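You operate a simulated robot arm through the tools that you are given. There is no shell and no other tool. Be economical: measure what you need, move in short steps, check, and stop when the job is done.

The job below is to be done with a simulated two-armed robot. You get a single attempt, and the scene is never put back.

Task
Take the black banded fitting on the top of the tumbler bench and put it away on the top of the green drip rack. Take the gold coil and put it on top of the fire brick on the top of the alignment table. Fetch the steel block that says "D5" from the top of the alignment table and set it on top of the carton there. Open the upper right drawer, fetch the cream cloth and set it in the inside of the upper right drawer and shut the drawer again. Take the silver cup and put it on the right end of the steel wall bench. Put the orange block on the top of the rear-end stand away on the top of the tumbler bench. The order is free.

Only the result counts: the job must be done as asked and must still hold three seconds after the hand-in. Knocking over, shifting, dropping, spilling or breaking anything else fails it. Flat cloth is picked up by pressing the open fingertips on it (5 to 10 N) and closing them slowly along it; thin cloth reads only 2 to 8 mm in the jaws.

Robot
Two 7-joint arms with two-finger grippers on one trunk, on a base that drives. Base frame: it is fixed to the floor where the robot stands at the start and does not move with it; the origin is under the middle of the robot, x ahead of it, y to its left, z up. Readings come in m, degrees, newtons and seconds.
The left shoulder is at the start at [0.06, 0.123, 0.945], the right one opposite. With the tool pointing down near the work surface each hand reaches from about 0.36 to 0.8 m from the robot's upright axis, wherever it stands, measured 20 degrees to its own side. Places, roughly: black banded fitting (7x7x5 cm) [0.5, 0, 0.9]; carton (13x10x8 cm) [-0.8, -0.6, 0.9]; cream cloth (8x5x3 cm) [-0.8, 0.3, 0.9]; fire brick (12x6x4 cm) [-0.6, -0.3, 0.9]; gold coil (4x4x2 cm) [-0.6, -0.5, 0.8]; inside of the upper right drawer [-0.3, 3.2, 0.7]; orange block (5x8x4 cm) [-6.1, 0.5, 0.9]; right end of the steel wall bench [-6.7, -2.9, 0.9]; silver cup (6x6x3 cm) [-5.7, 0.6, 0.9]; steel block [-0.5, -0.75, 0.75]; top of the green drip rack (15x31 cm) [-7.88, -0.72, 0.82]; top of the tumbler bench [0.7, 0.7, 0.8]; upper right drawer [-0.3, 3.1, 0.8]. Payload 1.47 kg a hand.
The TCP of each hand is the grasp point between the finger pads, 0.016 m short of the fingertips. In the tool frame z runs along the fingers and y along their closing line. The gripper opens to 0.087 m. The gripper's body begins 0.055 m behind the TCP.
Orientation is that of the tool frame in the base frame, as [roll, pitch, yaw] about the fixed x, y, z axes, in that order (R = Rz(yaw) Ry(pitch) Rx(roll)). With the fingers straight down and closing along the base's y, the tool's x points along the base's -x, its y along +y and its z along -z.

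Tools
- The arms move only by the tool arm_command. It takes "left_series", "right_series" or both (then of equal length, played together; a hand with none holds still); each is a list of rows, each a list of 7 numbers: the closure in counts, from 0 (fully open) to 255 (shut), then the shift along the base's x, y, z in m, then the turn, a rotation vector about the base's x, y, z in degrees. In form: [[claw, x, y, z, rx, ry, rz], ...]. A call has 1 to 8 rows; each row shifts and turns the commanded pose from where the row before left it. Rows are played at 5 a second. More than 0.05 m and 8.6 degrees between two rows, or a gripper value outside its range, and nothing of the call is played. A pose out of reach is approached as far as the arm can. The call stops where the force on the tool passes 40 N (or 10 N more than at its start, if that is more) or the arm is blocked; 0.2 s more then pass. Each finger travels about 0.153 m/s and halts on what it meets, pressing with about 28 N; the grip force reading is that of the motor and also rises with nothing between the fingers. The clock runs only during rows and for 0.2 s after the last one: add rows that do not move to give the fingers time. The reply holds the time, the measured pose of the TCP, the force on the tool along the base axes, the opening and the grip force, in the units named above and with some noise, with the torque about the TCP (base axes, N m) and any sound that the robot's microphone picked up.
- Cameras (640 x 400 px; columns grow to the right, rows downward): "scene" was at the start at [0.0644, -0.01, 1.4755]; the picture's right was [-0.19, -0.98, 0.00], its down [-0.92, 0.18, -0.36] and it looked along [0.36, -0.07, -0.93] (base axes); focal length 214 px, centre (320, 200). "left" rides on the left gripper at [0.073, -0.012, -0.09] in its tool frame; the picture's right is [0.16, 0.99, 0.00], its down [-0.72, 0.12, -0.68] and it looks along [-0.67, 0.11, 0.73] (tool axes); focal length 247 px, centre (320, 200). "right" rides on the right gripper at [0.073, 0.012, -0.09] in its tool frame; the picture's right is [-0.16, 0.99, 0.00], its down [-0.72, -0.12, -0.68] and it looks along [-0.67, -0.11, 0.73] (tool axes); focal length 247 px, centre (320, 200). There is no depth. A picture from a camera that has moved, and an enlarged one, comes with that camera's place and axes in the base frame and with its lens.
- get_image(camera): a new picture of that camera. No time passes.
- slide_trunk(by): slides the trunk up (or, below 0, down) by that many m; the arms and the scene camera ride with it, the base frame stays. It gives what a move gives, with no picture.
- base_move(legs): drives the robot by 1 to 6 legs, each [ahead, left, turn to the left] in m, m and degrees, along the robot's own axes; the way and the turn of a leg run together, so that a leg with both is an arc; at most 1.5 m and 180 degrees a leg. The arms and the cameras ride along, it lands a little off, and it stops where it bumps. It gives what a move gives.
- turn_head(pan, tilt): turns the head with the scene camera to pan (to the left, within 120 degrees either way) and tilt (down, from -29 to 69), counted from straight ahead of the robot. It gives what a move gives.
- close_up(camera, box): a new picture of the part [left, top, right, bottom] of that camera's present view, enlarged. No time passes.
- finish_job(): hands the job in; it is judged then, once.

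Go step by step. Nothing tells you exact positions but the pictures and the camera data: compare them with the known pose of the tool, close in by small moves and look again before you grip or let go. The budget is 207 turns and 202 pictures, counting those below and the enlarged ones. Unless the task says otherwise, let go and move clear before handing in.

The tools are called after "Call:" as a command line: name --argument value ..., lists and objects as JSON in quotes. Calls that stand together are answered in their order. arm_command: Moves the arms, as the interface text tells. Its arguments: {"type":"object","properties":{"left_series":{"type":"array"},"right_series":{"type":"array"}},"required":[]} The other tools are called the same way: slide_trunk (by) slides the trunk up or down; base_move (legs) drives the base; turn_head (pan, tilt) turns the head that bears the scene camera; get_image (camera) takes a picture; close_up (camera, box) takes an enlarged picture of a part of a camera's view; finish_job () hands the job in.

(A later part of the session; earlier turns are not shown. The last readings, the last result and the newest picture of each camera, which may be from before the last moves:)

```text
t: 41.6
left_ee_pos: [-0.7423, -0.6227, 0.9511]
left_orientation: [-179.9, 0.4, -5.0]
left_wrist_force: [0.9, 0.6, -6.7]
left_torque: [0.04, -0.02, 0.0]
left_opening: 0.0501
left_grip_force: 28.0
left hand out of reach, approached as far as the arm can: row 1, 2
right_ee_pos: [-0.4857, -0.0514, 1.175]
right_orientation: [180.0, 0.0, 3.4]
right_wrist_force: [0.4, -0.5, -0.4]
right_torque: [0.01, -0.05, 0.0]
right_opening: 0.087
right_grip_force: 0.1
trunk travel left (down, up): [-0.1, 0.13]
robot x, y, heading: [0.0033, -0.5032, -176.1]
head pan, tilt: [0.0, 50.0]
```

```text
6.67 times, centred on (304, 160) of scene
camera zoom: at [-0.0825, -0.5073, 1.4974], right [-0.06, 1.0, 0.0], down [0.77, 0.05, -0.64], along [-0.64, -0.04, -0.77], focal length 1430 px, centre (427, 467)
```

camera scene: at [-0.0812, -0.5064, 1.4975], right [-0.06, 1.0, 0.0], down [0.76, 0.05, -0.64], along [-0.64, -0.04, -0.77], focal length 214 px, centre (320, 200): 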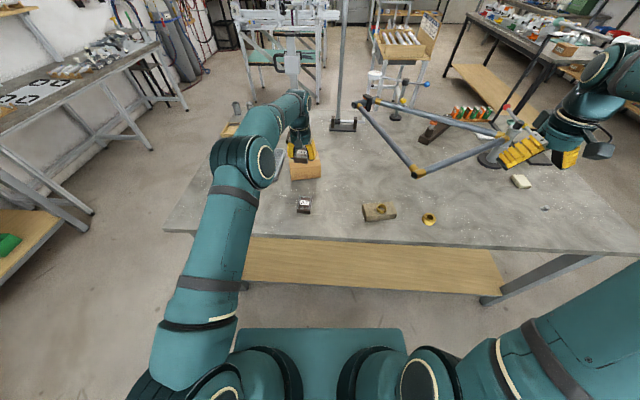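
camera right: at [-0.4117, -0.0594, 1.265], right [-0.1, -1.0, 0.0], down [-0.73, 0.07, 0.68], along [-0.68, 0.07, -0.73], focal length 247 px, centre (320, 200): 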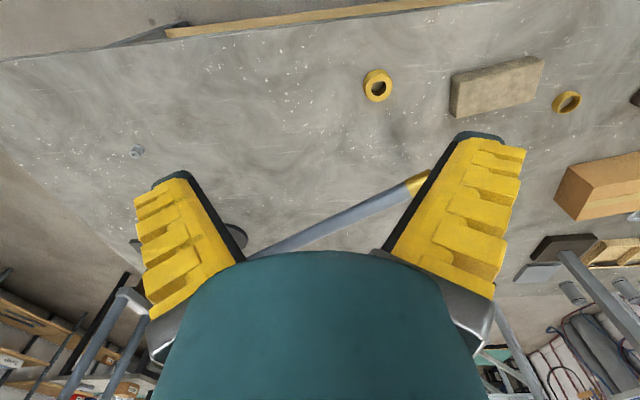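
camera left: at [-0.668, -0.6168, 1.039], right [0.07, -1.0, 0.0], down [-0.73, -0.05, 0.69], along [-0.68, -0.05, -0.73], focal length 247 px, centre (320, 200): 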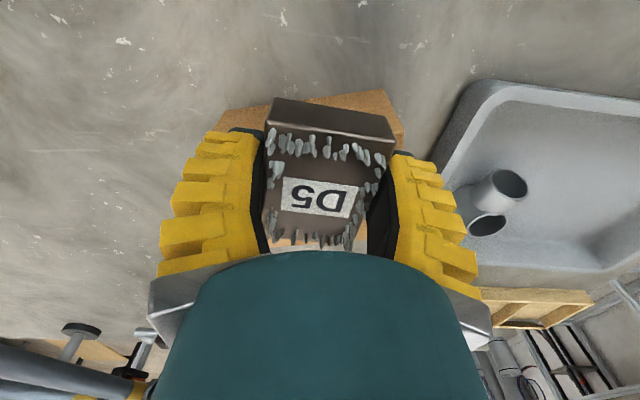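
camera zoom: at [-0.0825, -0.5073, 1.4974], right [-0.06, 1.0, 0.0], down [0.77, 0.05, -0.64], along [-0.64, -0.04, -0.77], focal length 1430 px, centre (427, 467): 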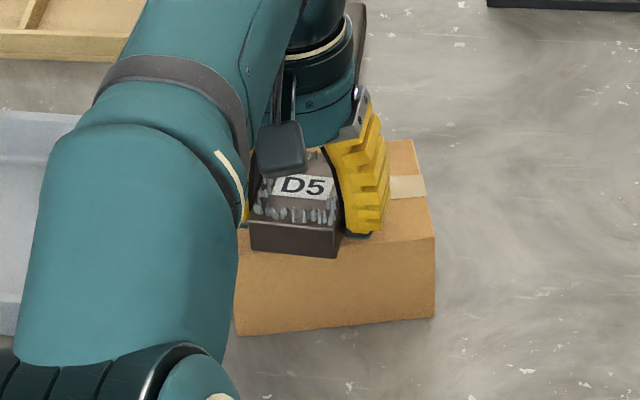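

Just out of reach, so I raise the hand and drive 5 cm forward.

Call:
arm_command --left_series '[[180, 0, 0, 0.03, 0, 0, 0], [180, 0, 0, 0, 0, 0, 0]]'

Call:
base_move --legs '[[0.05, 0, 0]]'

Call:
close_up --camera "scene" --box '[264, 130, 344, 190]'

Call:
get_image --camera "left"

```text
t: 42.2
left_ee_pos: [-0.7437, -0.6226, 0.9813]
left_orientation: [-179.9, 0.5, -5.1]
left_wrist_force: [-0.1, -1.1, -6.6]
left_torque: [-0.02, -0.04, 0.01]
left_opening: 0.0498
left_grip_force: 27.9
right_ee_pos: [-0.4864, -0.0526, 1.1754]
right_orientation: [-180.0, -0.1, 3.5]
right_wrist_force: [-0.6, 0.2, -0.2]
right_torque: [0.0, -0.03, 0.0]
right_opening: 0.087
right_grip_force: 0.0
trunk travel left (down, up): [-0.1, 0.13]
robot x, y, heading: [0.0052, -0.5037, -176.6]
head pan, tilt: [0.0, 50.0]
```

```text
t: 43.1
left_ee_pos: [-0.7926, -0.6258, 0.9807]
left_orientation: [-179.8, 0.3, -4.9]
left_wrist_force: [-0.4, 0.1, -6.7]
left_torque: [0.0, -0.05, 0.0]
left_opening: 0.0495
left_grip_force: 28.2
right_ee_pos: [-0.5373, -0.0548, 1.175]
right_orientation: [179.9, 0.0, 3.4]
right_wrist_force: [0.0, 0.4, 0.2]
right_torque: [0.0, -0.03, 0.01]
right_opening: 0.0868
right_grip_force: 0.1
trunk travel left (down, up): [-0.1, 0.13]
robot x, y, heading: [-0.0443, -0.5056, -176.6]
head pan, tilt: [0.0, 50.0]
```

```text
6.67 times, centred on (304, 160) of scene
camera zoom: at [-0.1341, -0.5105, 1.4972], right [-0.06, 1.0, 0.0], down [0.77, 0.05, -0.64], along [-0.64, -0.04, -0.77], focal length 1430 px, centre (427, 467)
```

zoom: 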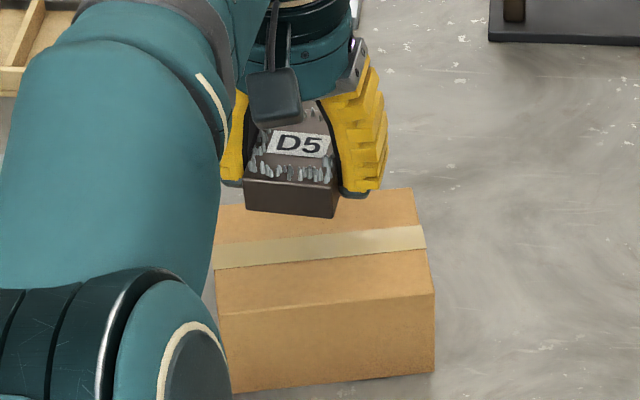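

```text
166 pictures are left
camera left: at [-0.7191, -0.6201, 1.0686], right [0.07, -1.0, 0.0], down [-0.73, -0.05, 0.68], along [-0.68, -0.05, -0.73], focal length 247 px, centre (320, 200)
```

left: 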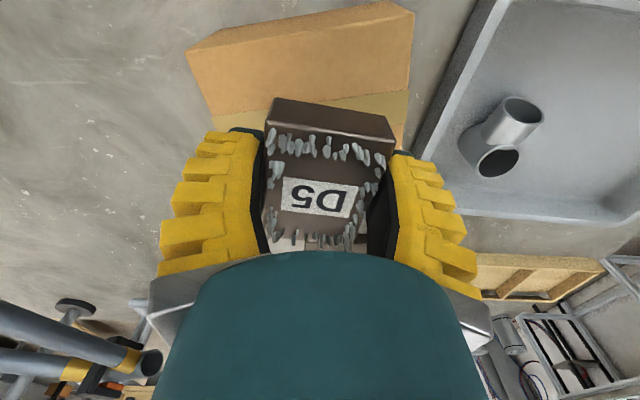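

Block is centred over the carton. Lowering gradually.

Call:
arm_command --left_series '[[180, 0.002, 0.006, -0.02, 0, 0, 8], [180, 0, 0, -0.015, 0, 0, 5], [180, 0, 0, -0.008, 0, 0, 0], [180, 0, 0, -0.003, 0, 0, 0], [180, 0, 0, -0.001, 0, 0, 0], [180, 0, 0, 0, 0, 0, 0]]'

Call:
close_up --camera "scene" --box '[264, 130, 344, 190]'

```text
t: 44.5
left_ee_pos: [-0.7927, -0.62, 0.9359]
left_orientation: [-179.9, 0.4, 8.0]
left_wrist_force: [0.1, 0.9, -7.2]
left_torque: [0.0, -0.02, 0.02]
left_opening: 0.0497
left_grip_force: 27.9
right_ee_pos: [-0.5347, -0.0551, 1.1742]
right_orientation: [-179.9, -0.1, 3.5]
right_wrist_force: [-0.5, -0.7, -1.4]
right_torque: [0.01, -0.04, -0.02]
right_opening: 0.0871
right_grip_force: 0.1
trunk travel left (down, up): [-0.1, 0.13]
robot x, y, heading: [-0.0433, -0.5045, -176.7]
head pan, tilt: [0.0, 50.0]
```

```text
6.67 times, centred on (304, 160) of scene
camera zoom: at [-0.1321, -0.5105, 1.4974], right [-0.06, 1.0, 0.0], down [0.77, 0.05, -0.64], along [-0.64, -0.04, -0.77], focal length 1430 px, centre (427, 467)
```

zoom: 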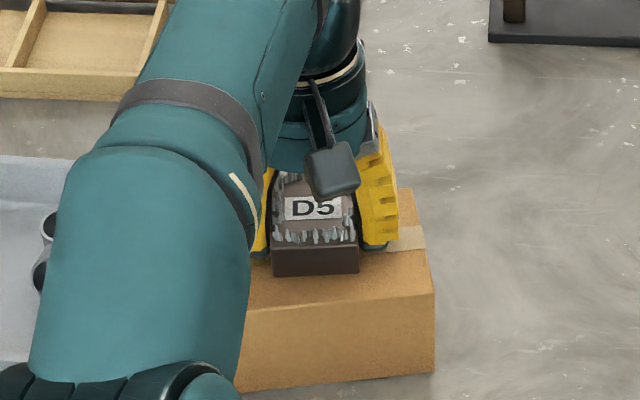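

Call:
arm_command --left_series '[[180, 0, 0, -0.003, 0, 0, 0], [180, 0, 0, -0.002, 0, 0, 0], [180, 0, 0, 0, 0, 0, 0]]'

```text
t: 45.3
left_ee_pos: [-0.7921, -0.6199, 0.9303]
left_orientation: [-180.0, 0.6, 8.1]
left_wrist_force: [-0.9, -0.1, -3.3]
left_torque: [-0.04, 0.08, -0.01]
left_opening: 0.0497
left_grip_force: 28.1
right_ee_pos: [-0.5345, -0.0553, 1.1751]
right_orientation: [180.0, 0.0, 3.5]
right_wrist_force: [0.1, -0.3, -0.3]
right_torque: [0.01, 0.0, -0.04]
right_opening: 0.0868
right_grip_force: 0.0
trunk travel left (down, up): [-0.1, 0.13]
robot x, y, heading: [-0.0438, -0.5065, -176.5]
head pan, tilt: [0.0, 50.0]
```

Call:
arm_command --left_series '[[180, 0, 0, -0.001, 0, 0, 0], [180, 0, 0, 0, 0, 0, 0], [140, 0, 0, 0, 0, 0, 0], [90, 0, 0, 0, 0, 0, 0], [40, 0, 0, 0, 0, 0, 0], [20, 0, 0, 0.02, 0, 0, 0], [20, 0, 0, 0.04, 0, 0, 0], [20, 0, 0, 0.04, 0, 0, 0]]'

Call:
get_image --camera "left"

```text
t: 47.1
left_ee_pos: [-0.7832, -0.618, 1.0292]
left_orientation: [-179.9, 0.5, 8.0]
left_wrist_force: [-1.5, -0.1, -0.5]
left_torque: [0.03, 0.0, -0.01]
left_opening: 0.0819
left_grip_force: 1.0
left hand out of reach, approached as far as the arm can: row 8
right_ee_pos: [-0.5339, -0.0548, 1.1756]
right_orientation: [-179.9, 0.0, 3.5]
right_wrist_force: [-0.5, -0.5, 0.7]
right_torque: [-0.04, -0.03, 0.01]
right_opening: 0.0869
right_grip_force: 0.1
trunk travel left (down, up): [-0.1, 0.13]
robot x, y, heading: [-0.0467, -0.5051, -176.5]
head pan, tilt: [0.0, 50.0]
```

```text
164 pictures are left
camera left: at [-0.7127, -0.5966, 1.1174], right [0.29, -0.96, 0.0], down [-0.69, -0.22, 0.69], along [-0.66, -0.2, -0.73], focal length 247 px, centre (320, 200)
```

left: 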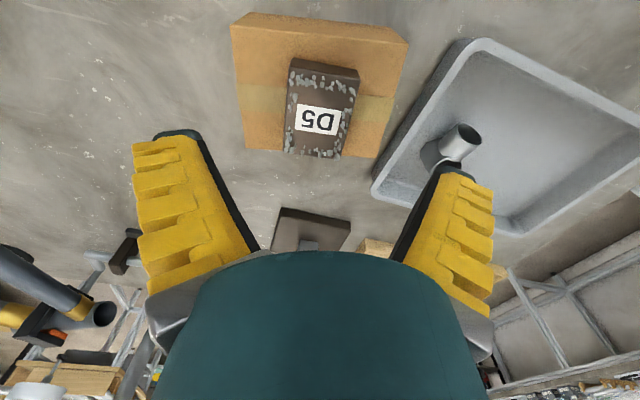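

D5 sits on the carton. I retract the left arm, then shift along the table toward the cloth.

Call:
arm_command --left_series '[[20, 0.02, 0, 0.04, 0, 0, 0], [0, 0.04, 0, 0.03, 0, 0, -4], [0, 0.05, 0, 0, 0, 0, -4], [0, 0.05, 0, 0, 0, 0, 0], [0, 0.05, 0, 0, 0, 0, 0], [0, 0.05, 0, 0.02, 0, 0, 0], [0, 0, 0.0, 0.02, 0, 0, 0]]'

Call:
base_move --legs '[[0, 0, -3.5], [-0.05, -0.55, 0]]'

Call:
turn_head --pan -15 --tilt 50

Call:
get_image --camera "scene"

Call:
get_image --camera "right"

```text
refused: row 6 steps farther than a row can; nothing moved
```

```text
t: 52.9
left_ee_pos: [-0.7401, -0.0245, 1.0299]
left_orientation: [-179.9, 0.5, 4.6]
left_wrist_force: [0.1, -0.2, 0.6]
left_torque: [0.02, 0.02, 0.02]
left_opening: 0.0817
left_grip_force: 1.1
right_ee_pos: [-0.4581, 0.5242, 1.1755]
right_orientation: [-180.0, -0.1, 0.2]
right_wrist_force: [-0.2, -0.3, 0.1]
right_torque: [-0.01, 0.01, 0.02]
right_opening: 0.0869
right_grip_force: 0.1
trunk travel left (down, up): [-0.1, 0.13]
robot x, y, heading: [0.0071, 0.041, -179.7]
head pan, tilt: [0.0, 50.0]
```

```text
t: 53.7
left_ee_pos: [-0.7398, -0.0244, 1.0289]
left_orientation: [-180.0, 0.6, 4.6]
left_wrist_force: [0.1, -0.2, -0.6]
left_torque: [-0.01, 0.0, 0.02]
left_opening: 0.0817
left_grip_force: 0.4
right_ee_pos: [-0.4576, 0.5248, 1.1755]
right_orientation: [179.9, 0.1, 0.2]
right_wrist_force: [-0.5, -1.0, 0.3]
right_torque: [0.02, -0.02, -0.02]
right_opening: 0.087
right_grip_force: 0.0
trunk travel left (down, up): [-0.1, 0.13]
robot x, y, heading: [0.0071, 0.0452, -179.7]
head pan, tilt: [-15.0, 50.0]
```

```text
163 pictures are left
camera scene: at [-0.079, 0.0657, 1.4975], right [0.26, 0.97, 0.0], down [0.74, -0.2, -0.64], along [-0.62, 0.16, -0.77], focal length 214 px, centre (320, 200)
```

scene: 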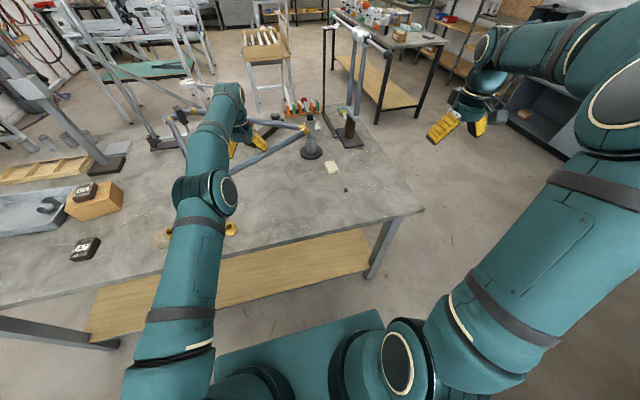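

```text
162 pictures are left
camera right: at [-0.3853, 0.5121, 1.2648], right [-0.16, -0.99, 0.0], down [-0.72, 0.11, 0.68], along [-0.67, 0.11, -0.73], focal length 247 px, centre (320, 200)
```

right: 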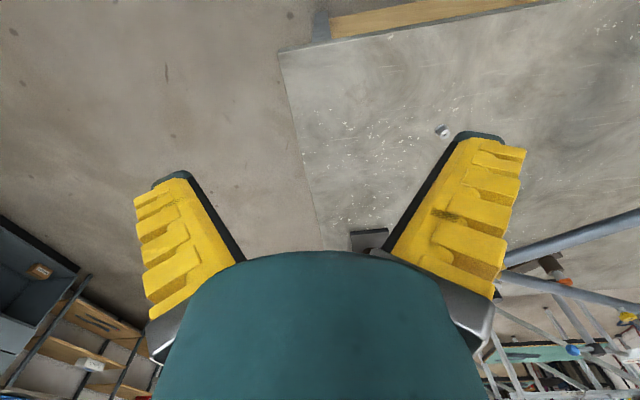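

The arm command was refused and the drive went ahead with the arm extended; I check that nothing got touched.

Call:
close_up --camera "scene" --box '[150, 80, 370, 250]'

Call:
get_image --camera "left"

```text
2.35 times, centred on (260, 165) of scene
camera zoom: at [-0.079, 0.0657, 1.4975], right [0.26, 0.97, 0.0], down [0.74, -0.2, -0.64], along [-0.62, 0.16, -0.77], focal length 505 px, centre (461, 282)
```

zoom: 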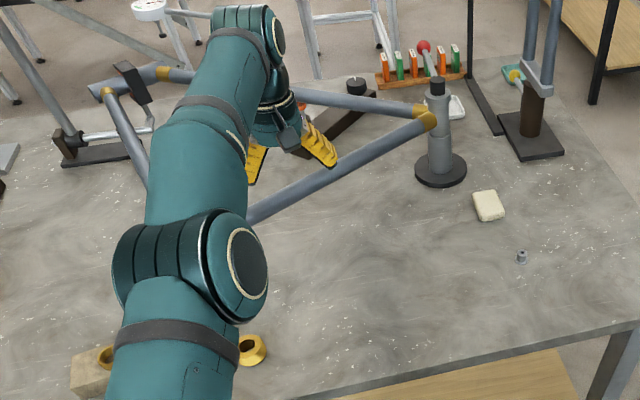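

```text
160 pictures are left
camera left: at [-0.6672, -0.0068, 1.1172], right [0.24, -0.97, 0.0], down [-0.71, -0.18, 0.69], along [-0.67, -0.16, -0.73], focal length 247 px, centre (320, 200)
```

left: 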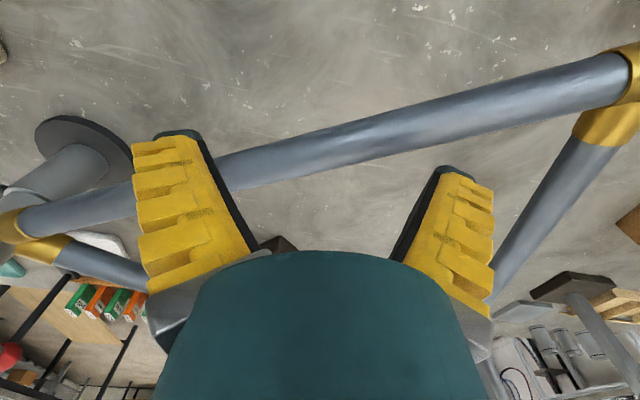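

All intact. Raising and pulling in the left arm first.

Call:
arm_command --left_series '[[20, 0, 0, 0.045, 0, 0, 0], [0, 0, 0, 0.045, 0, 0, 0], [0, 0.045, 0, 0, 0, 0, 0], [0, 0.045, 0, 0, 0, 0, 0], [0, 0.045, 0, 0, 0, 0, 0], [0, 0.045, 0, 0, 0, 0, 0], [0, 0.045, 0, 0, 0, 0, -4.6], [0, 0.0, -0.04, 0, 0, 0, 0]]'

```text
t: 55.5
left_ee_pos: [-0.4931, -0.0697, 1.109]
left_orientation: [-179.8, 0.5, 0.0]
left_wrist_force: [0.1, 1.7, 0.2]
left_torque: [0.02, -0.02, 0.02]
left_opening: 0.087
left_grip_force: 0.1
left hand out of reach, approached as far as the arm can: row 1, 2
right_ee_pos: [-0.4584, 0.5223, 1.1763]
right_orientation: [180.0, -0.1, 0.2]
right_wrist_force: [-0.6, 0.5, 1.1]
right_torque: [0.04, 0.01, 0.0]
right_opening: 0.0872
right_grip_force: 0.0
trunk travel left (down, up): [-0.1, 0.13]
robot x, y, heading: [0.0076, 0.0437, -179.7]
head pan, tilt: [-15.0, 50.0]
```

Call:
base_move --legs '[[0.06, -0.1, 0]]'

Call:
arm_command --right_series '[[0, -0.03, -0.035, 0, 0, 0, 0], [0, -0.03, -0.04, 0, 0, 0, 0], [0, -0.03, -0.04, 0, 0, 0, 0], [0, -0.03, -0.04, 0, 0, 0, 0], [0, -0.02, -0.04, -0.01, 0, 0, 0], [0, -0.02, -0.04, -0.02, 0, 0, 0], [0, -0.02, -0.03, -0.03, 0, 0, 0], [0, 0, -0.02, -0.04, 0, 0, 0]]'

Call:
get_image --camera "right"

Call:
get_image --camera "scene"

```text
t: 57.0
left_ee_pos: [-0.5534, 0.0306, 1.1104]
left_orientation: [-179.8, 0.5, 0.2]
left_wrist_force: [0.3, -0.5, -0.6]
left_torque: [0.01, -0.02, -0.02]
left_opening: 0.0871
left_grip_force: 0.0
right_ee_pos: [-0.5199, 0.6235, 1.1762]
right_orientation: [-180.0, 0.0, 0.1]
right_wrist_force: [0.0, -0.1, 0.3]
right_torque: [-0.04, 0.02, 0.0]
right_opening: 0.087
right_grip_force: 0.0
trunk travel left (down, up): [-0.1, 0.13]
robot x, y, heading: [-0.0532, 0.1452, -179.8]
head pan, tilt: [-15.0, 50.0]
```

```text
t: 58.8
left_ee_pos: [-0.5528, 0.0313, 1.1099]
left_orientation: [-179.7, 0.5, 0.0]
left_wrist_force: [0.3, 0.6, -0.3]
left_torque: [0.03, -0.01, 0.04]
left_opening: 0.0868
left_grip_force: 0.1
right_ee_pos: [-0.7003, 0.3358, 1.0739]
right_orientation: [180.0, 0.1, 0.1]
right_wrist_force: [0.4, -0.3, 0.4]
right_torque: [-0.01, -0.01, 0.01]
right_opening: 0.087
right_grip_force: 0.1
trunk travel left (down, up): [-0.1, 0.13]
robot x, y, heading: [-0.0568, 0.1445, -179.8]
head pan, tilt: [-15.0, 50.0]
```

```text
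159 pictures are left
camera right: at [-0.6276, 0.3252, 1.1632], right [-0.15, -0.99, 0.0], down [-0.72, 0.11, 0.68], along [-0.67, 0.11, -0.73], focal length 247 px, centre (320, 200)
```

right: 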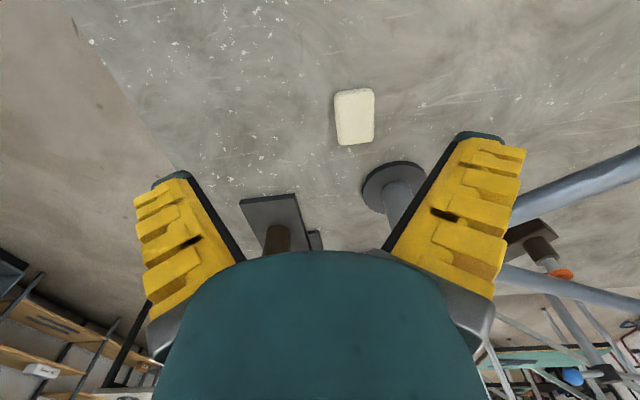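

```text
158 pictures are left
camera scene: at [-0.1401, 0.1649, 1.4974], right [0.26, 0.97, 0.0], down [0.74, -0.2, -0.64], along [-0.62, 0.16, -0.77], focal length 214 px, centre (320, 200)
```

scene: 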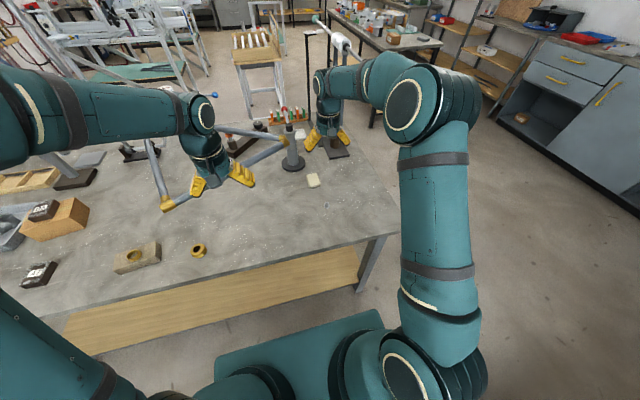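

Cloth at about (-0.773,0.303). Moving over it and down to look.

Call:
arm_command --right_series '[[0, -0.025, -0.012, -0.04, 0, 0, 0], [0, -0.025, -0.012, -0.04, 0, 0, 0], [0, -0.022, -0.009, -0.04, 0, 0, 0], [0, 0, 0, -0.04, 0, 0, 0], [0, 0, 0, 0, 0, 0, 0]]'

Call:
get_image --camera "right"

Call:
close_up --camera "scene" --box '[270, 120, 370, 190]'

```text
t: 60.0
left_ee_pos: [-0.5532, 0.031, 1.1094]
left_orientation: [-179.8, 0.5, 0.2]
left_wrist_force: [-0.3, -0.3, -0.5]
left_torque: [-0.01, -0.01, -0.02]
left_opening: 0.087
left_grip_force: 0.0
right_ee_pos: [-0.7708, 0.3049, 0.9165]
right_orientation: [179.9, 0.0, 0.1]
right_wrist_force: [-0.7, 0.0, -0.1]
right_torque: [0.03, 0.0, -0.01]
right_opening: 0.0868
right_grip_force: 0.1
trunk travel left (down, up): [-0.1, 0.13]
robot x, y, heading: [-0.0487, 0.1453, -180.0]
head pan, tilt: [-15.0, 50.0]
```

```text
157 pictures are left
camera right: at [-0.6982, 0.2939, 1.0056], right [-0.15, -0.99, 0.0], down [-0.72, 0.11, 0.68], along [-0.67, 0.1, -0.73], focal length 247 px, centre (320, 200)
```

right: 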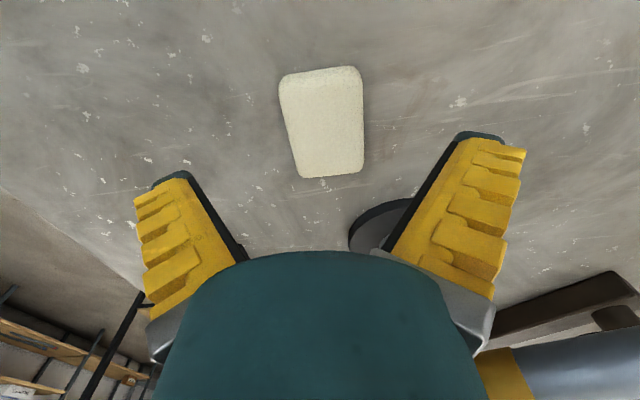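

```text
5.71 times, centred on (320, 155) of scene
camera zoom: at [-0.1399, 0.1649, 1.4975], right [0.26, 0.97, 0.0], down [0.74, -0.2, -0.64], along [-0.62, 0.16, -0.77], focal length 1226 px, centre (320, 457)
```

zoom: 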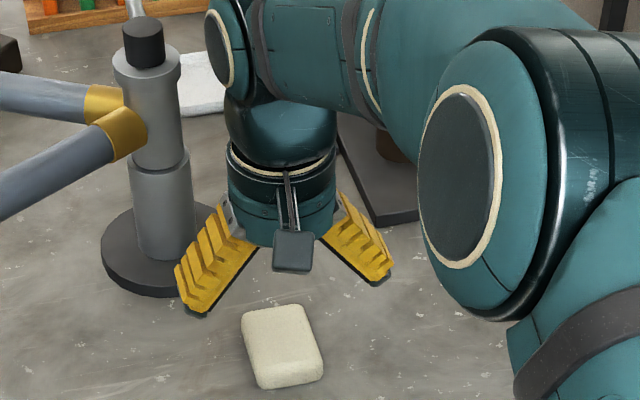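

Call:
arm_command --right_series '[[0, 0.001, -0.004, -0.03, 0, 0, 0], [0, 0, 0, -0.015, 0, 0, 0], [0, 0, 0, -0.012, 0, 0, 0], [0, 0, 0, 0, 0, 0, 0]]'

Call:
get_image --camera "right"

```text
t: 61.0
left_ee_pos: [-0.553, 0.0305, 1.1098]
left_orientation: [-179.9, 0.6, 0.1]
left_wrist_force: [0.6, -0.1, -0.1]
left_torque: [-0.01, -0.03, 0.0]
left_opening: 0.0869
left_grip_force: 0.1
right_ee_pos: [-0.7701, 0.2991, 0.8587]
right_orientation: [-180.0, -0.1, 0.2]
right_wrist_force: [-0.8, 0.4, 0.2]
right_torque: [0.0, 0.0, 0.03]
right_opening: 0.0869
right_grip_force: 0.1
trunk travel left (down, up): [-0.1, 0.13]
robot x, y, heading: [-0.0556, 0.1469, -179.9]
head pan, tilt: [-15.0, 50.0]
```

```text
155 pictures are left
camera right: at [-0.6969, 0.2883, 0.9473], right [-0.15, -0.99, 0.0], down [-0.72, 0.11, 0.68], along [-0.67, 0.1, -0.73], focal length 247 px, centre (320, 200)
```

right: 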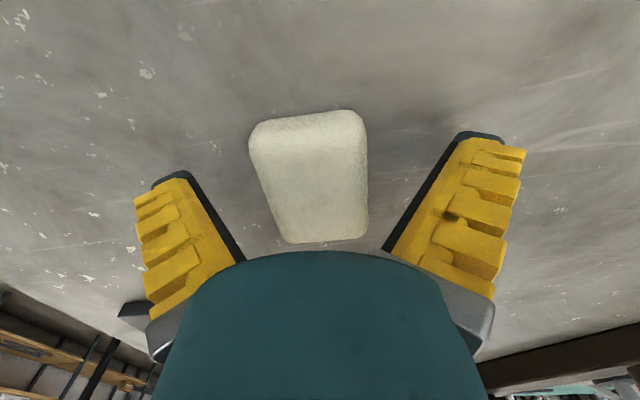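

Call:
arm_command --right_series '[[20, 0, 0.003, -0.002, 0, 0, 0], [60, 0, 0, 0, 0, 0, 0], [100, 0, 0, 0, 0, 0, 0], [140, 0, 0, 0, 0, 0, 0], [180, 0, 0, 0, 0, 0, 0], [220, 0, 0, 0, 0, 0, 0], [220, 0, 0, 0, 0, 0, 0]]'

Call:
get_image --camera "right"

```text
t: 62.6
left_ee_pos: [-0.5527, 0.0305, 1.1109]
left_orientation: [-179.9, 0.5, 0.0]
left_wrist_force: [-0.4, -0.1, -0.3]
left_torque: [0.02, 0.02, 0.0]
left_opening: 0.0871
left_grip_force: 0.0
right_ee_pos: [-0.7702, 0.3032, 0.8559]
right_orientation: [180.0, 0.1, 0.2]
right_wrist_force: [0.2, 0.9, -0.6]
right_torque: [0.0, 0.01, 0.0]
right_opening: 0.0469
right_grip_force: 28.1
trunk travel left (down, up): [-0.1, 0.13]
robot x, y, heading: [-0.0532, 0.1446, -179.8]
head pan, tilt: [-15.0, 50.0]
```

```text
154 pictures are left
camera right: at [-0.6975, 0.2914, 0.9452], right [-0.15, -0.99, 0.0], down [-0.72, 0.11, 0.68], along [-0.67, 0.1, -0.73], focal length 247 px, centre (320, 200)
```

right: 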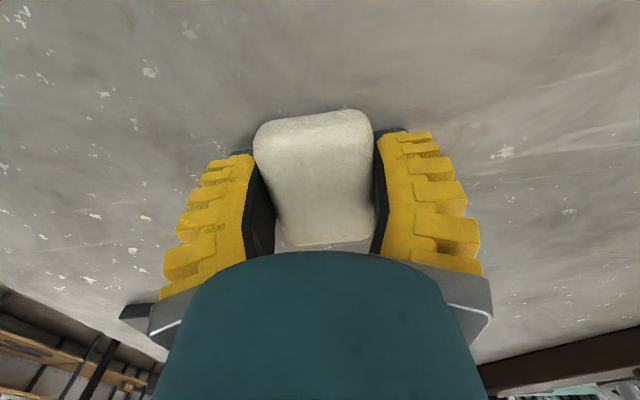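

Cloth gripped (4.7 cm). Lifting and pulling it back over the table's edge.

Call:
arm_command --right_series '[[220, 0, 0, 0.02, 0, 0, 0], [220, 0, 0, 0.045, 0, 0, 0], [220, 0, 0, 0.045, 0, 0, 0], [220, 0, 0, 0.045, 0, 0, 0], [220, 0.04, 0.02, 0.02, 0, 0, 0], [220, 0.04, 0.02, 0.02, 0, 0, 0], [220, 0.045, 0.02, 0, 0, 0, 0], [220, 0.045, 0.02, 0, 0, 0, 0]]'

Call:
arm_command --right_series '[[220, 0.045, 0.01, 0, 0, 0, 0], [220, 0.045, 0.01, 0, 0, 0, 0], [220, 0, 0, 0, 0, 0, 0]]'

Call:
get_image --camera "right"

```text
t: 64.4
left_ee_pos: [-0.5522, 0.0316, 1.1102]
left_orientation: [-180.0, 0.6, 0.1]
left_wrist_force: [-0.2, 0.6, 0.5]
left_torque: [-0.01, 0.02, -0.03]
left_opening: 0.0867
left_grip_force: 0.0
right_ee_pos: [-0.5998, 0.3833, 1.0513]
right_orientation: [180.0, 0.0, 0.2]
right_wrist_force: [0.8, 0.7, -0.1]
right_torque: [0.0, 0.04, 0.02]
right_opening: 0.0469
right_grip_force: 28.2
trunk travel left (down, up): [-0.1, 0.13]
robot x, y, heading: [-0.053, 0.1484, -179.7]
head pan, tilt: [-15.0, 50.0]
```

```text
t: 65.2
left_ee_pos: [-0.5528, 0.0295, 1.1086]
left_orientation: [-179.8, 0.6, 0.2]
left_wrist_force: [0.4, 0.1, 0.2]
left_torque: [-0.02, -0.02, 0.01]
left_opening: 0.0868
left_grip_force: 0.0
right_ee_pos: [-0.5109, 0.4039, 1.0534]
right_orientation: [180.0, 0.0, 0.2]
right_wrist_force: [0.4, 1.0, 0.1]
right_torque: [0.02, -0.04, 0.04]
right_opening: 0.0472
right_grip_force: 27.9
trunk travel left (down, up): [-0.1, 0.13]
robot x, y, heading: [-0.0526, 0.1444, -180.0]
head pan, tilt: [-15.0, 50.0]
```

```text
153 pictures are left
camera right: at [-0.4373, 0.3925, 1.1418], right [-0.15, -0.99, 0.0], down [-0.72, 0.11, 0.68], along [-0.67, 0.1, -0.73], focal length 247 px, centre (320, 200)
```

right: 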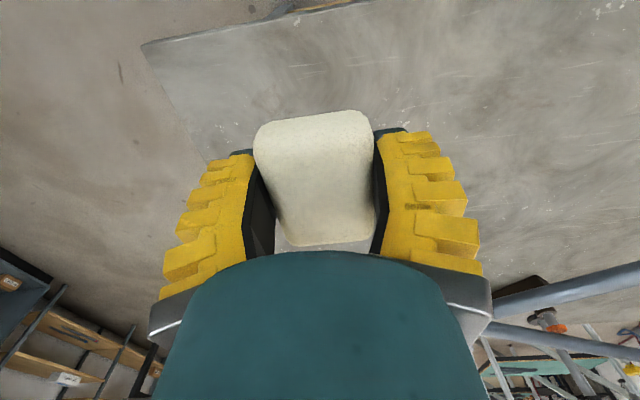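

Cloth held. Turning right to face the cabinets and driving up to about y=2.1.

Call:
base_move --legs '[[-0.05, 0, 0], [0, 0, -90], [1.5, 0, 0], [0.4, 0.15, 0]]'

Call:
turn_head --pan 0 --tilt 35

Call:
get_image --camera "scene"

```text
t: 79.3
left_ee_pos: [-0.2494, 2.5518, 1.1085]
left_orientation: [-179.9, 0.5, -90.4]
left_wrist_force: [0.1, 0.6, -0.2]
left_torque: [0.02, 0.01, 0.01]
left_opening: 0.087
left_grip_force: 0.2
right_ee_pos: [0.1235, 2.5045, 1.0534]
right_orientation: [-179.9, 0.0, -90.4]
right_wrist_force: [0.2, -0.8, -0.8]
right_torque: [0.0, -0.01, 0.01]
right_opening: 0.0467
right_grip_force: 28.1
trunk travel left (down, up): [-0.1, 0.13]
robot x, y, heading: [-0.1416, 2.0548, 89.4]
head pan, tilt: [-15.0, 50.0]
```

```text
t: 80.0
left_ee_pos: [-0.2494, 2.5519, 1.1105]
left_orientation: [-179.8, 0.5, -90.6]
left_wrist_force: [0.3, 0.0, 0.4]
left_torque: [0.01, 0.01, 0.01]
left_opening: 0.0869
left_grip_force: 0.1
right_ee_pos: [0.1242, 2.5045, 1.0539]
right_orientation: [180.0, -0.1, -90.4]
right_wrist_force: [0.7, -0.4, -0.9]
right_torque: [0.01, 0.03, 0.01]
right_opening: 0.0466
right_grip_force: 28.1
trunk travel left (down, up): [-0.1, 0.13]
robot x, y, heading: [-0.1387, 2.0489, 89.5]
head pan, tilt: [0.0, 35.0]
```

```text
152 pictures are left
camera scene: at [-0.1396, 2.1505, 1.5191], right [1.0, -0.01, 0.0], down [0.0, -0.57, -0.82], along [0.01, 0.82, -0.57], focal length 214 px, centre (320, 200)
```

scene: 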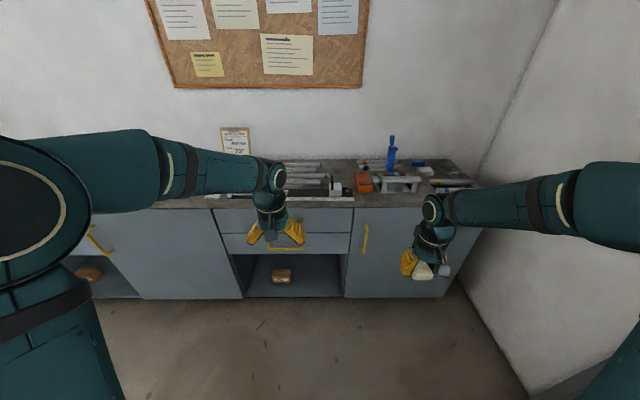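

Call:
get_image --camera "left"

Call:
arm_command --left_series '[[0, -0.04, -0.03, 0, 0, 0, 0], [0, -0.04, -0.03, 0, 0, 0, 0], [0, -0.04, -0.03, 0, 0, 0, 0], [0, -0.04, -0.03, 0, 0, 0, 0], [0, -0.04, -0.03, 0, 0, 0, 0]]'

Call:
close_up --camera "scene" --box '[200, 180, 370, 300]'

```text
151 pictures are left
camera left: at [-0.2377, 2.4776, 1.1976], right [-0.99, -0.15, 0.0], down [-0.11, 0.72, 0.69], along [-0.1, 0.68, -0.73], focal length 247 px, centre (320, 200)
```

left: 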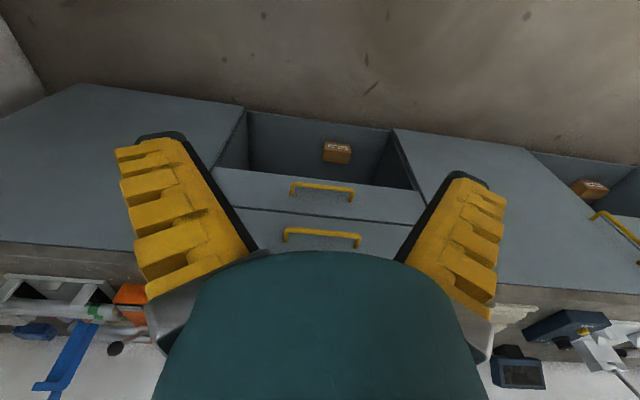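

```text
t: 81.2
left_ee_pos: [-0.4503, 2.4003, 1.1098]
left_orientation: [-179.7, 0.6, -90.6]
left_wrist_force: [0.1, 0.0, -0.4]
left_torque: [-0.02, -0.03, 0.02]
left_opening: 0.0869
left_grip_force: 0.1
right_ee_pos: [0.1229, 2.5028, 1.0535]
right_orientation: [180.0, 0.1, -90.4]
right_wrist_force: [0.2, -0.6, -0.7]
right_torque: [0.04, 0.01, 0.03]
right_opening: 0.0466
right_grip_force: 28.1
trunk travel left (down, up): [-0.1, 0.13]
robot x, y, heading: [-0.1377, 2.0509, 89.4]
head pan, tilt: [0.0, 35.0]
```

```text
3.33 times, centred on (285, 240) of scene
camera zoom: at [-0.1404, 2.1495, 1.5193], right [1.0, -0.01, 0.0], down [0.0, -0.57, -0.82], along [0.01, 0.82, -0.57], focal length 715 px, centre (437, 67)
```

zoom: 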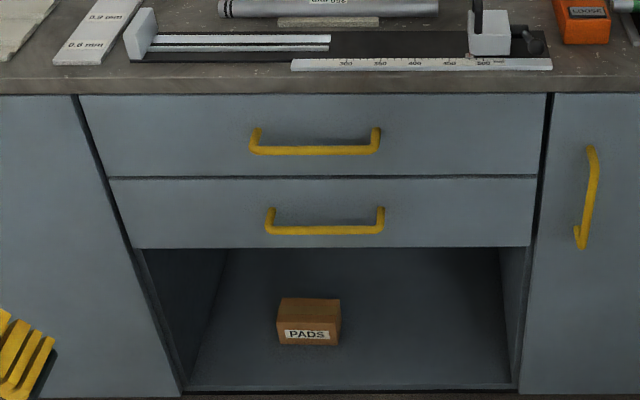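

Upper handle at roughly x=-0.31, y≈2.95, z≈0.81. I drive closer and prepare the left hand to point forward.

Call:
base_move --legs '[[0.25, 0, 0]]'

Call:
turn_head --pan 12 --tilt 45

Call:
close_up --camera "scene" --box '[220, 140, 400, 260]'

```text
t: 83.0
left_ee_pos: [-0.4475, 2.6504, 1.1105]
left_orientation: [-179.8, 0.5, -90.4]
left_wrist_force: [0.6, -0.4, -0.2]
left_torque: [-0.04, 0.0, 0.0]
left_opening: 0.087
left_grip_force: 0.0
right_ee_pos: [0.1251, 2.7531, 1.0537]
right_orientation: [180.0, -0.1, -90.3]
right_wrist_force: [0.3, 0.7, -0.5]
right_torque: [-0.03, -0.01, -0.02]
right_opening: 0.0468
right_grip_force: 27.4
trunk travel left (down, up): [-0.1, 0.13]
robot x, y, heading: [-0.1357, 2.298, 89.8]
head pan, tilt: [0.0, 35.0]
```

```text
t: 83.8
left_ee_pos: [-0.4476, 2.649, 1.11]
left_orientation: [-179.9, 0.5, -90.3]
left_wrist_force: [0.1, -0.2, 0.6]
left_torque: [-0.02, 0.01, 0.0]
left_opening: 0.0871
left_grip_force: 0.0
right_ee_pos: [0.1253, 2.7529, 1.0523]
right_orientation: [-180.0, 0.0, -90.2]
right_wrist_force: [-0.3, -0.9, 0.0]
right_torque: [0.02, -0.01, 0.01]
right_opening: 0.0469
right_grip_force: 28.2
trunk travel left (down, up): [-0.1, 0.13]
robot x, y, heading: [-0.1375, 2.2968, 89.5]
head pan, tilt: [12.0, 45.0]
```

```text
3.33 times, centred on (310, 200) of scene
camera zoom: at [-0.1552, 2.3899, 1.5044], right [0.98, 0.2, 0.0], down [0.14, -0.69, -0.71], along [-0.14, 0.69, -0.71], focal length 715 px, centre (353, 200)
```

zoom: 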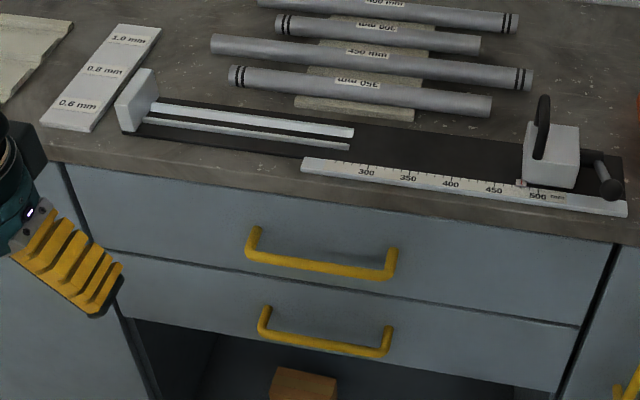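

Bar estimated at (-0.303, 2.915, 0.84). I rotate the left hand to point forward with the fingers closing vertically.

Call:
arm_command --left_series '[[0, 0.01, 0, 0, 4.95, -4.95, 4.95], [0, 0.01, 0, 0, 4.95, -4.95, 4.95], [0, 0.01, 0, 0, 4.95, -4.95, 4.95], [0, 0.01, 0, 0, 4.95, -4.95, 4.95], [0, 0.01, 0, 0, 4.95, -4.95, 4.95], [0, 0.01, 0, 0, 4.95, -4.95, 4.95], [0, 0.01, 0, 0, 4.95, -4.95, 4.95], [0, 0.01, 0, 0, 4.95, -4.95, 4.95]]'

Call:
arm_command --left_series '[[0, 0.01, 0, -0.02, 4.95, -4.95, 4.95], [0, 0.01, 0, -0.02, 4.95, -4.95, 4.95], [0, 0.01, 0, -0.02, 4.95, -4.95, 4.95], [0, 0.01, 0, -0.02, 4.95, -4.95, 4.95], [0, 0.01, 0, -0.02, 4.95, -4.95, 4.95], [0, 0.01, 0, -0.02, 4.95, -4.95, 4.95], [0, 0, 0, 0, 0, 0, 0]]'

Call:
get_image --camera "scene"

Call:
get_image --camera "left"

```text
t: 85.6
left_ee_pos: [-0.397, 2.6862, 1.1422]
left_orientation: [-127.4, 19.6, -37.3]
left_wrist_force: [-0.2, -0.8, -0.2]
left_torque: [-0.01, -0.01, -0.01]
left_opening: 0.0868
left_grip_force: 0.1
left hand out of reach, approached as far as the arm can: row 6, 7, 8
right_ee_pos: [0.1265, 2.7528, 1.0523]
right_orientation: [180.0, 0.0, -90.3]
right_wrist_force: [0.4, 0.5, -0.6]
right_torque: [-0.02, -0.01, 0.01]
right_opening: 0.0468
right_grip_force: 28.3
trunk travel left (down, up): [-0.1, 0.13]
robot x, y, heading: [-0.14, 2.2991, 89.6]
head pan, tilt: [12.0, 45.0]
```

```text
t: 87.2
left_ee_pos: [-0.4138, 2.8075, 1.0628]
left_orientation: [-89.8, 0.3, 0.6]
left_wrist_force: [-0.5, 0.3, -0.3]
left_torque: [-0.01, 0.0, 0.01]
left_opening: 0.0872
left_grip_force: 0.1
left hand out of reach, approached as far as the arm can: row 1, 2, 3, 4, 5, 6
right_ee_pos: [0.1259, 2.7523, 1.0538]
right_orientation: [-180.0, 0.0, -90.3]
right_wrist_force: [0.7, 0.0, -0.6]
right_torque: [-0.01, -0.02, 0.03]
right_opening: 0.0468
right_grip_force: 28.2
trunk travel left (down, up): [-0.1, 0.13]
robot x, y, heading: [-0.1352, 2.3016, 89.5]
head pan, tilt: [12.0, 45.0]
```

```text
148 pictures are left
camera scene: at [-0.1552, 2.3897, 1.5045], right [0.98, 0.2, 0.0], down [0.14, -0.69, -0.71], along [-0.14, 0.69, -0.71], focal length 214 px, centre (320, 200)
```

scene: 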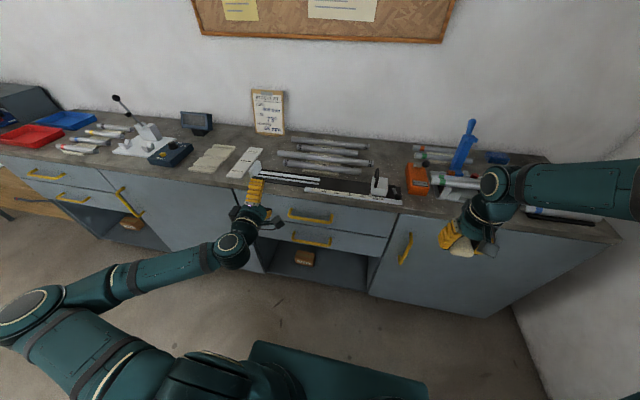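

```text
147 pictures are left
camera left: at [-0.3395, 2.7187, 1.0724], right [0.15, 0.01, -0.99], down [-0.72, -0.69, -0.11], along [-0.68, 0.73, -0.1], focal length 247 px, centre (320, 200)
```

left: 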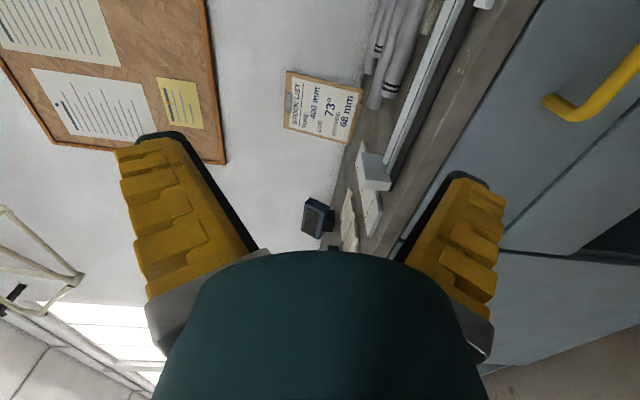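

Orientation reached. Now lowering the hand to the bar's height, in front of it.

Call:
arm_command --left_series '[[0, 0.018, -0.005, -0.04, 0, 0, 0], [0, 0.018, -0.005, -0.04, 0, 0, 0], [0, 0.018, -0.005, -0.04, 0, 0, 0], [0, 0.018, -0.005, -0.04, 0, 0, 0], [0, 0.018, -0.005, -0.04, 0, 0, 0], [0, 0.018, -0.005, -0.025, 0, 0, 0], [0, 0, 0, 0, 0, 0, 0]]'

Call:
get_image --camera "left"

Call:
close_up --camera "scene" --box '[220, 140, 400, 260]'

```text
t: 88.8
left_ee_pos: [-0.3144, 2.7879, 0.8512]
left_orientation: [-89.9, 0.4, 0.5]
left_wrist_force: [0.6, 0.7, -0.4]
left_torque: [-0.03, -0.03, 0.01]
left_opening: 0.0871
left_grip_force: 0.1
left hand out of reach, approached as far as the arm can: row 1, 6
right_ee_pos: [0.125, 2.7524, 1.0529]
right_orientation: [180.0, 0.0, -90.4]
right_wrist_force: [0.1, -0.6, -0.7]
right_torque: [0.01, -0.03, -0.01]
right_opening: 0.0467
right_grip_force: 28.3
trunk travel left (down, up): [-0.1, 0.13]
robot x, y, heading: [-0.1399, 2.2988, 89.4]
head pan, tilt: [12.0, 45.0]
```

```text
146 pictures are left
camera left: at [-0.2406, 2.6984, 0.8615], right [0.15, 0.0, -0.99], down [-0.72, -0.69, -0.11], along [-0.68, 0.73, -0.1], focal length 247 px, centre (320, 200)
```

left: 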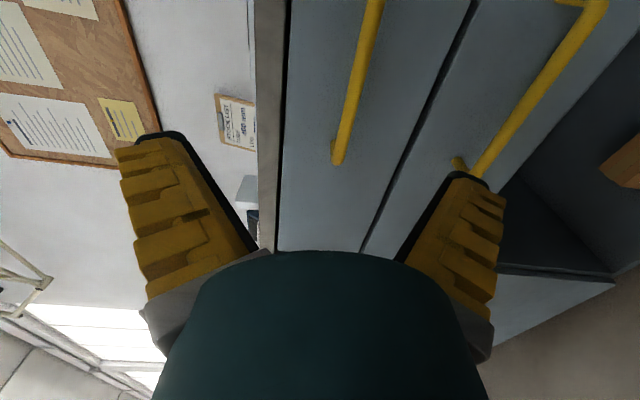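

```text
3.33 times, centred on (310, 200) of scene
camera zoom: at [-0.1552, 2.3902, 1.5044], right [0.98, 0.2, 0.0], down [0.14, -0.69, -0.71], along [-0.14, 0.69, -0.71], focal length 715 px, centre (353, 200)
```

zoom: 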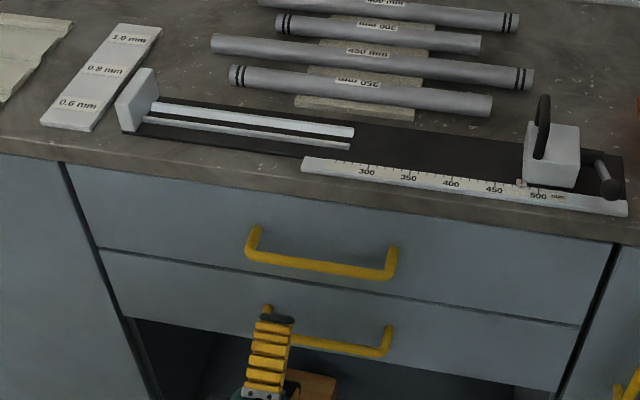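

Bar refined to y≈2.93, z≈0.822. I lower slightly and advance.

Call:
arm_command --left_series '[[0, 0.01, 0, -0.029, 0, 0, 0], [0, 0, 0.04, 0, 0, 0, 0], [0, 0, 0.04, 0, 0, 0, 0], [0, 0, 0, 0, 0, 0, 0]]'

Call:
get_image --camera "left"

Call:
close_up --camera "scene" --box '[220, 140, 400, 260]'

```text
t: 89.8
left_ee_pos: [-0.3134, 2.8758, 0.8458]
left_orientation: [-89.8, 0.4, 0.6]
left_wrist_force: [-0.1, -0.1, 0.4]
left_torque: [0.0, -0.03, 0.02]
left_opening: 0.0869
left_grip_force: 0.0
left hand out of reach, approached as far as the arm can: row 1
right_ee_pos: [0.1232, 2.7516, 1.0531]
right_orientation: [180.0, 0.0, -90.2]
right_wrist_force: [0.2, 0.0, -0.2]
right_torque: [0.01, -0.01, -0.05]
right_opening: 0.0469
right_grip_force: 28.1
trunk travel left (down, up): [-0.1, 0.13]
robot x, y, heading: [-0.1366, 2.3004, 89.6]
head pan, tilt: [12.0, 45.0]
```

```text
144 pictures are left
camera left: at [-0.2401, 2.7873, 0.8554], right [0.15, 0.0, -0.99], down [-0.72, -0.69, -0.11], along [-0.68, 0.73, -0.1], focal length 247 px, centre (320, 200)
```

left: 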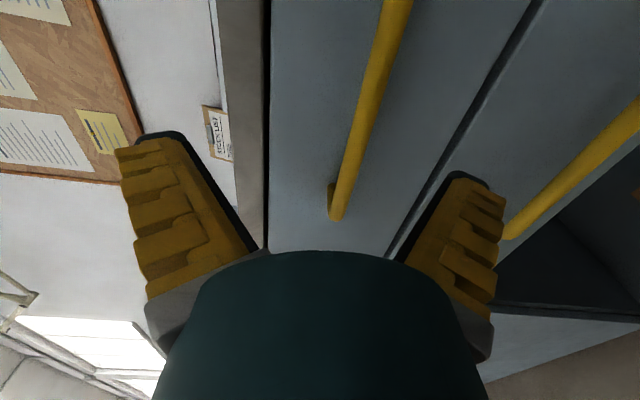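

```text
3.33 times, centred on (310, 200) of scene
camera zoom: at [-0.1553, 2.3898, 1.5044], right [0.98, 0.2, 0.0], down [0.14, -0.69, -0.71], along [-0.14, 0.69, -0.71], focal length 715 px, centre (353, 200)
```

zoom: 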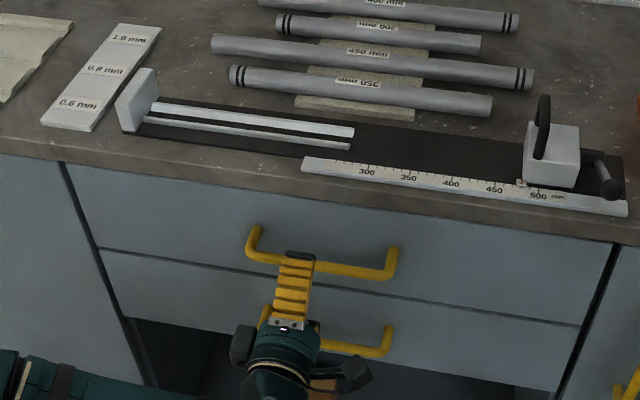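

Call:
arm_command --left_series '[[0, 0.005, 0, -0.013, 0, 0, 0], [0, 0.005, 0, -0.012, 0, 0, 0], [0, 0, 0.02, 0, 0, 0, 0], [0, 0, 0, 0, 0, 0, 0]]'

Call:
get_image --camera "left"

```text
t: 90.8
left_ee_pos: [-0.3104, 2.8933, 0.8254]
left_orientation: [-90.0, 0.4, 0.4]
left_wrist_force: [0.7, 0.3, 0.0]
left_torque: [-0.02, -0.02, 0.0]
left_opening: 0.0871
left_grip_force: 0.1
left hand out of reach, approached as far as the arm can: row 2, 3
right_ee_pos: [0.1252, 2.752, 1.0535]
right_orientation: [-180.0, 0.0, -90.2]
right_wrist_force: [-0.6, 0.1, -0.1]
right_torque: [-0.04, -0.01, -0.03]
right_opening: 0.0467
right_grip_force: 28.1
trunk travel left (down, up): [-0.1, 0.13]
robot x, y, heading: [-0.137, 2.3026, 89.6]
head pan, tilt: [12.0, 45.0]
```

```text
142 pictures are left
camera left: at [-0.2371, 2.8051, 0.8346], right [0.15, 0.0, -0.99], down [-0.72, -0.69, -0.11], along [-0.68, 0.73, -0.1], focal length 247 px, centre (320, 200)
```

left: 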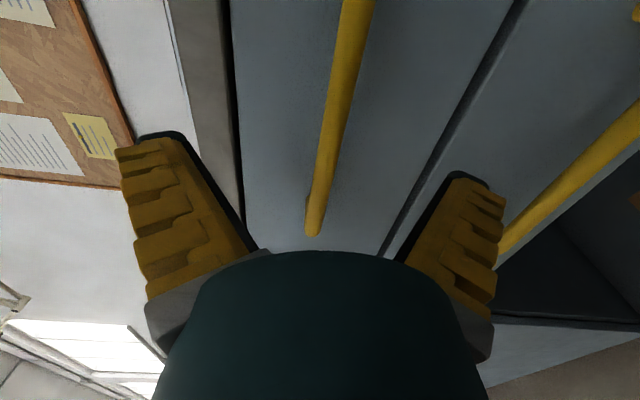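

The arm is near its limit in this pose, so I'll nudge the base forward 3 cm.

Call:
base_move --legs '[[0.03, 0, 0]]'

Call:
get_image --camera "left"

```text
t: 91.6
left_ee_pos: [-0.3112, 2.9238, 0.824]
left_orientation: [-89.9, 0.4, 0.6]
left_wrist_force: [0.4, 0.4, -0.3]
left_torque: [0.01, 0.0, 0.0]
left_opening: 0.087
left_grip_force: 0.0
right_ee_pos: [0.1245, 2.7834, 1.0528]
right_orientation: [-180.0, -0.1, -90.3]
right_wrist_force: [-0.5, 0.1, 0.2]
right_torque: [-0.07, -0.01, -0.03]
right_opening: 0.0469
right_grip_force: 28.3
trunk travel left (down, up): [-0.1, 0.13]
robot x, y, heading: [-0.1392, 2.3284, 89.7]
head pan, tilt: [12.0, 45.0]
```

```text
141 pictures are left
camera left: at [-0.2371, 2.8358, 0.8337], right [0.15, 0.0, -0.99], down [-0.72, -0.69, -0.11], along [-0.68, 0.73, -0.1], focal length 247 px, centre (320, 200)
```

left: 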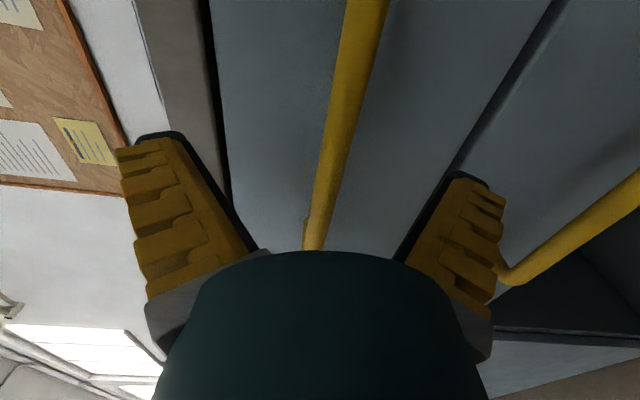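

Bar is between the pads. Closing.

Call:
arm_command --left_series '[[60, 0, 0, 0, 0, 0, 0], [120, 0, 0, 0, 0, 0, 0], [180, 0, 0, 0, 0, 0, 0], [240, 0, 0, 0, 0, 0, 0], [240, 0, 0, 0, 0, 0, 0]]'

Call:
get_image --camera "left"

```text
t: 92.8
left_ee_pos: [-0.3109, 2.922, 0.824]
left_orientation: [-89.9, 0.4, 0.5]
left_wrist_force: [0.5, -4.5, -7.3]
left_torque: [-0.15, -0.03, 0.0]
left_opening: 0.0162
left_grip_force: 9.0
right_ee_pos: [0.1257, 2.7824, 1.0526]
right_orientation: [-180.0, -0.1, -90.4]
right_wrist_force: [0.9, 0.8, -0.6]
right_torque: [0.0, 0.04, -0.01]
right_opening: 0.0468
right_grip_force: 27.8
trunk travel left (down, up): [-0.1, 0.13]
robot x, y, heading: [-0.1361, 2.3273, 89.9]
head pan, tilt: [12.0, 45.0]
```

```text
140 pictures are left
camera left: at [-0.2372, 2.8343, 0.8337], right [0.15, 0.0, -0.99], down [-0.72, -0.69, -0.11], along [-0.68, 0.73, -0.1], focal length 247 px, centre (320, 200)
```

left: 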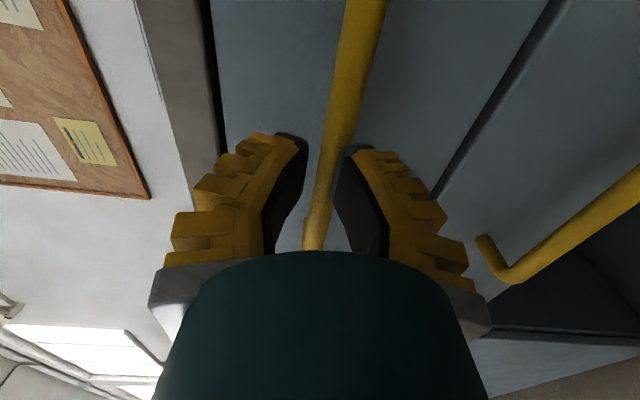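

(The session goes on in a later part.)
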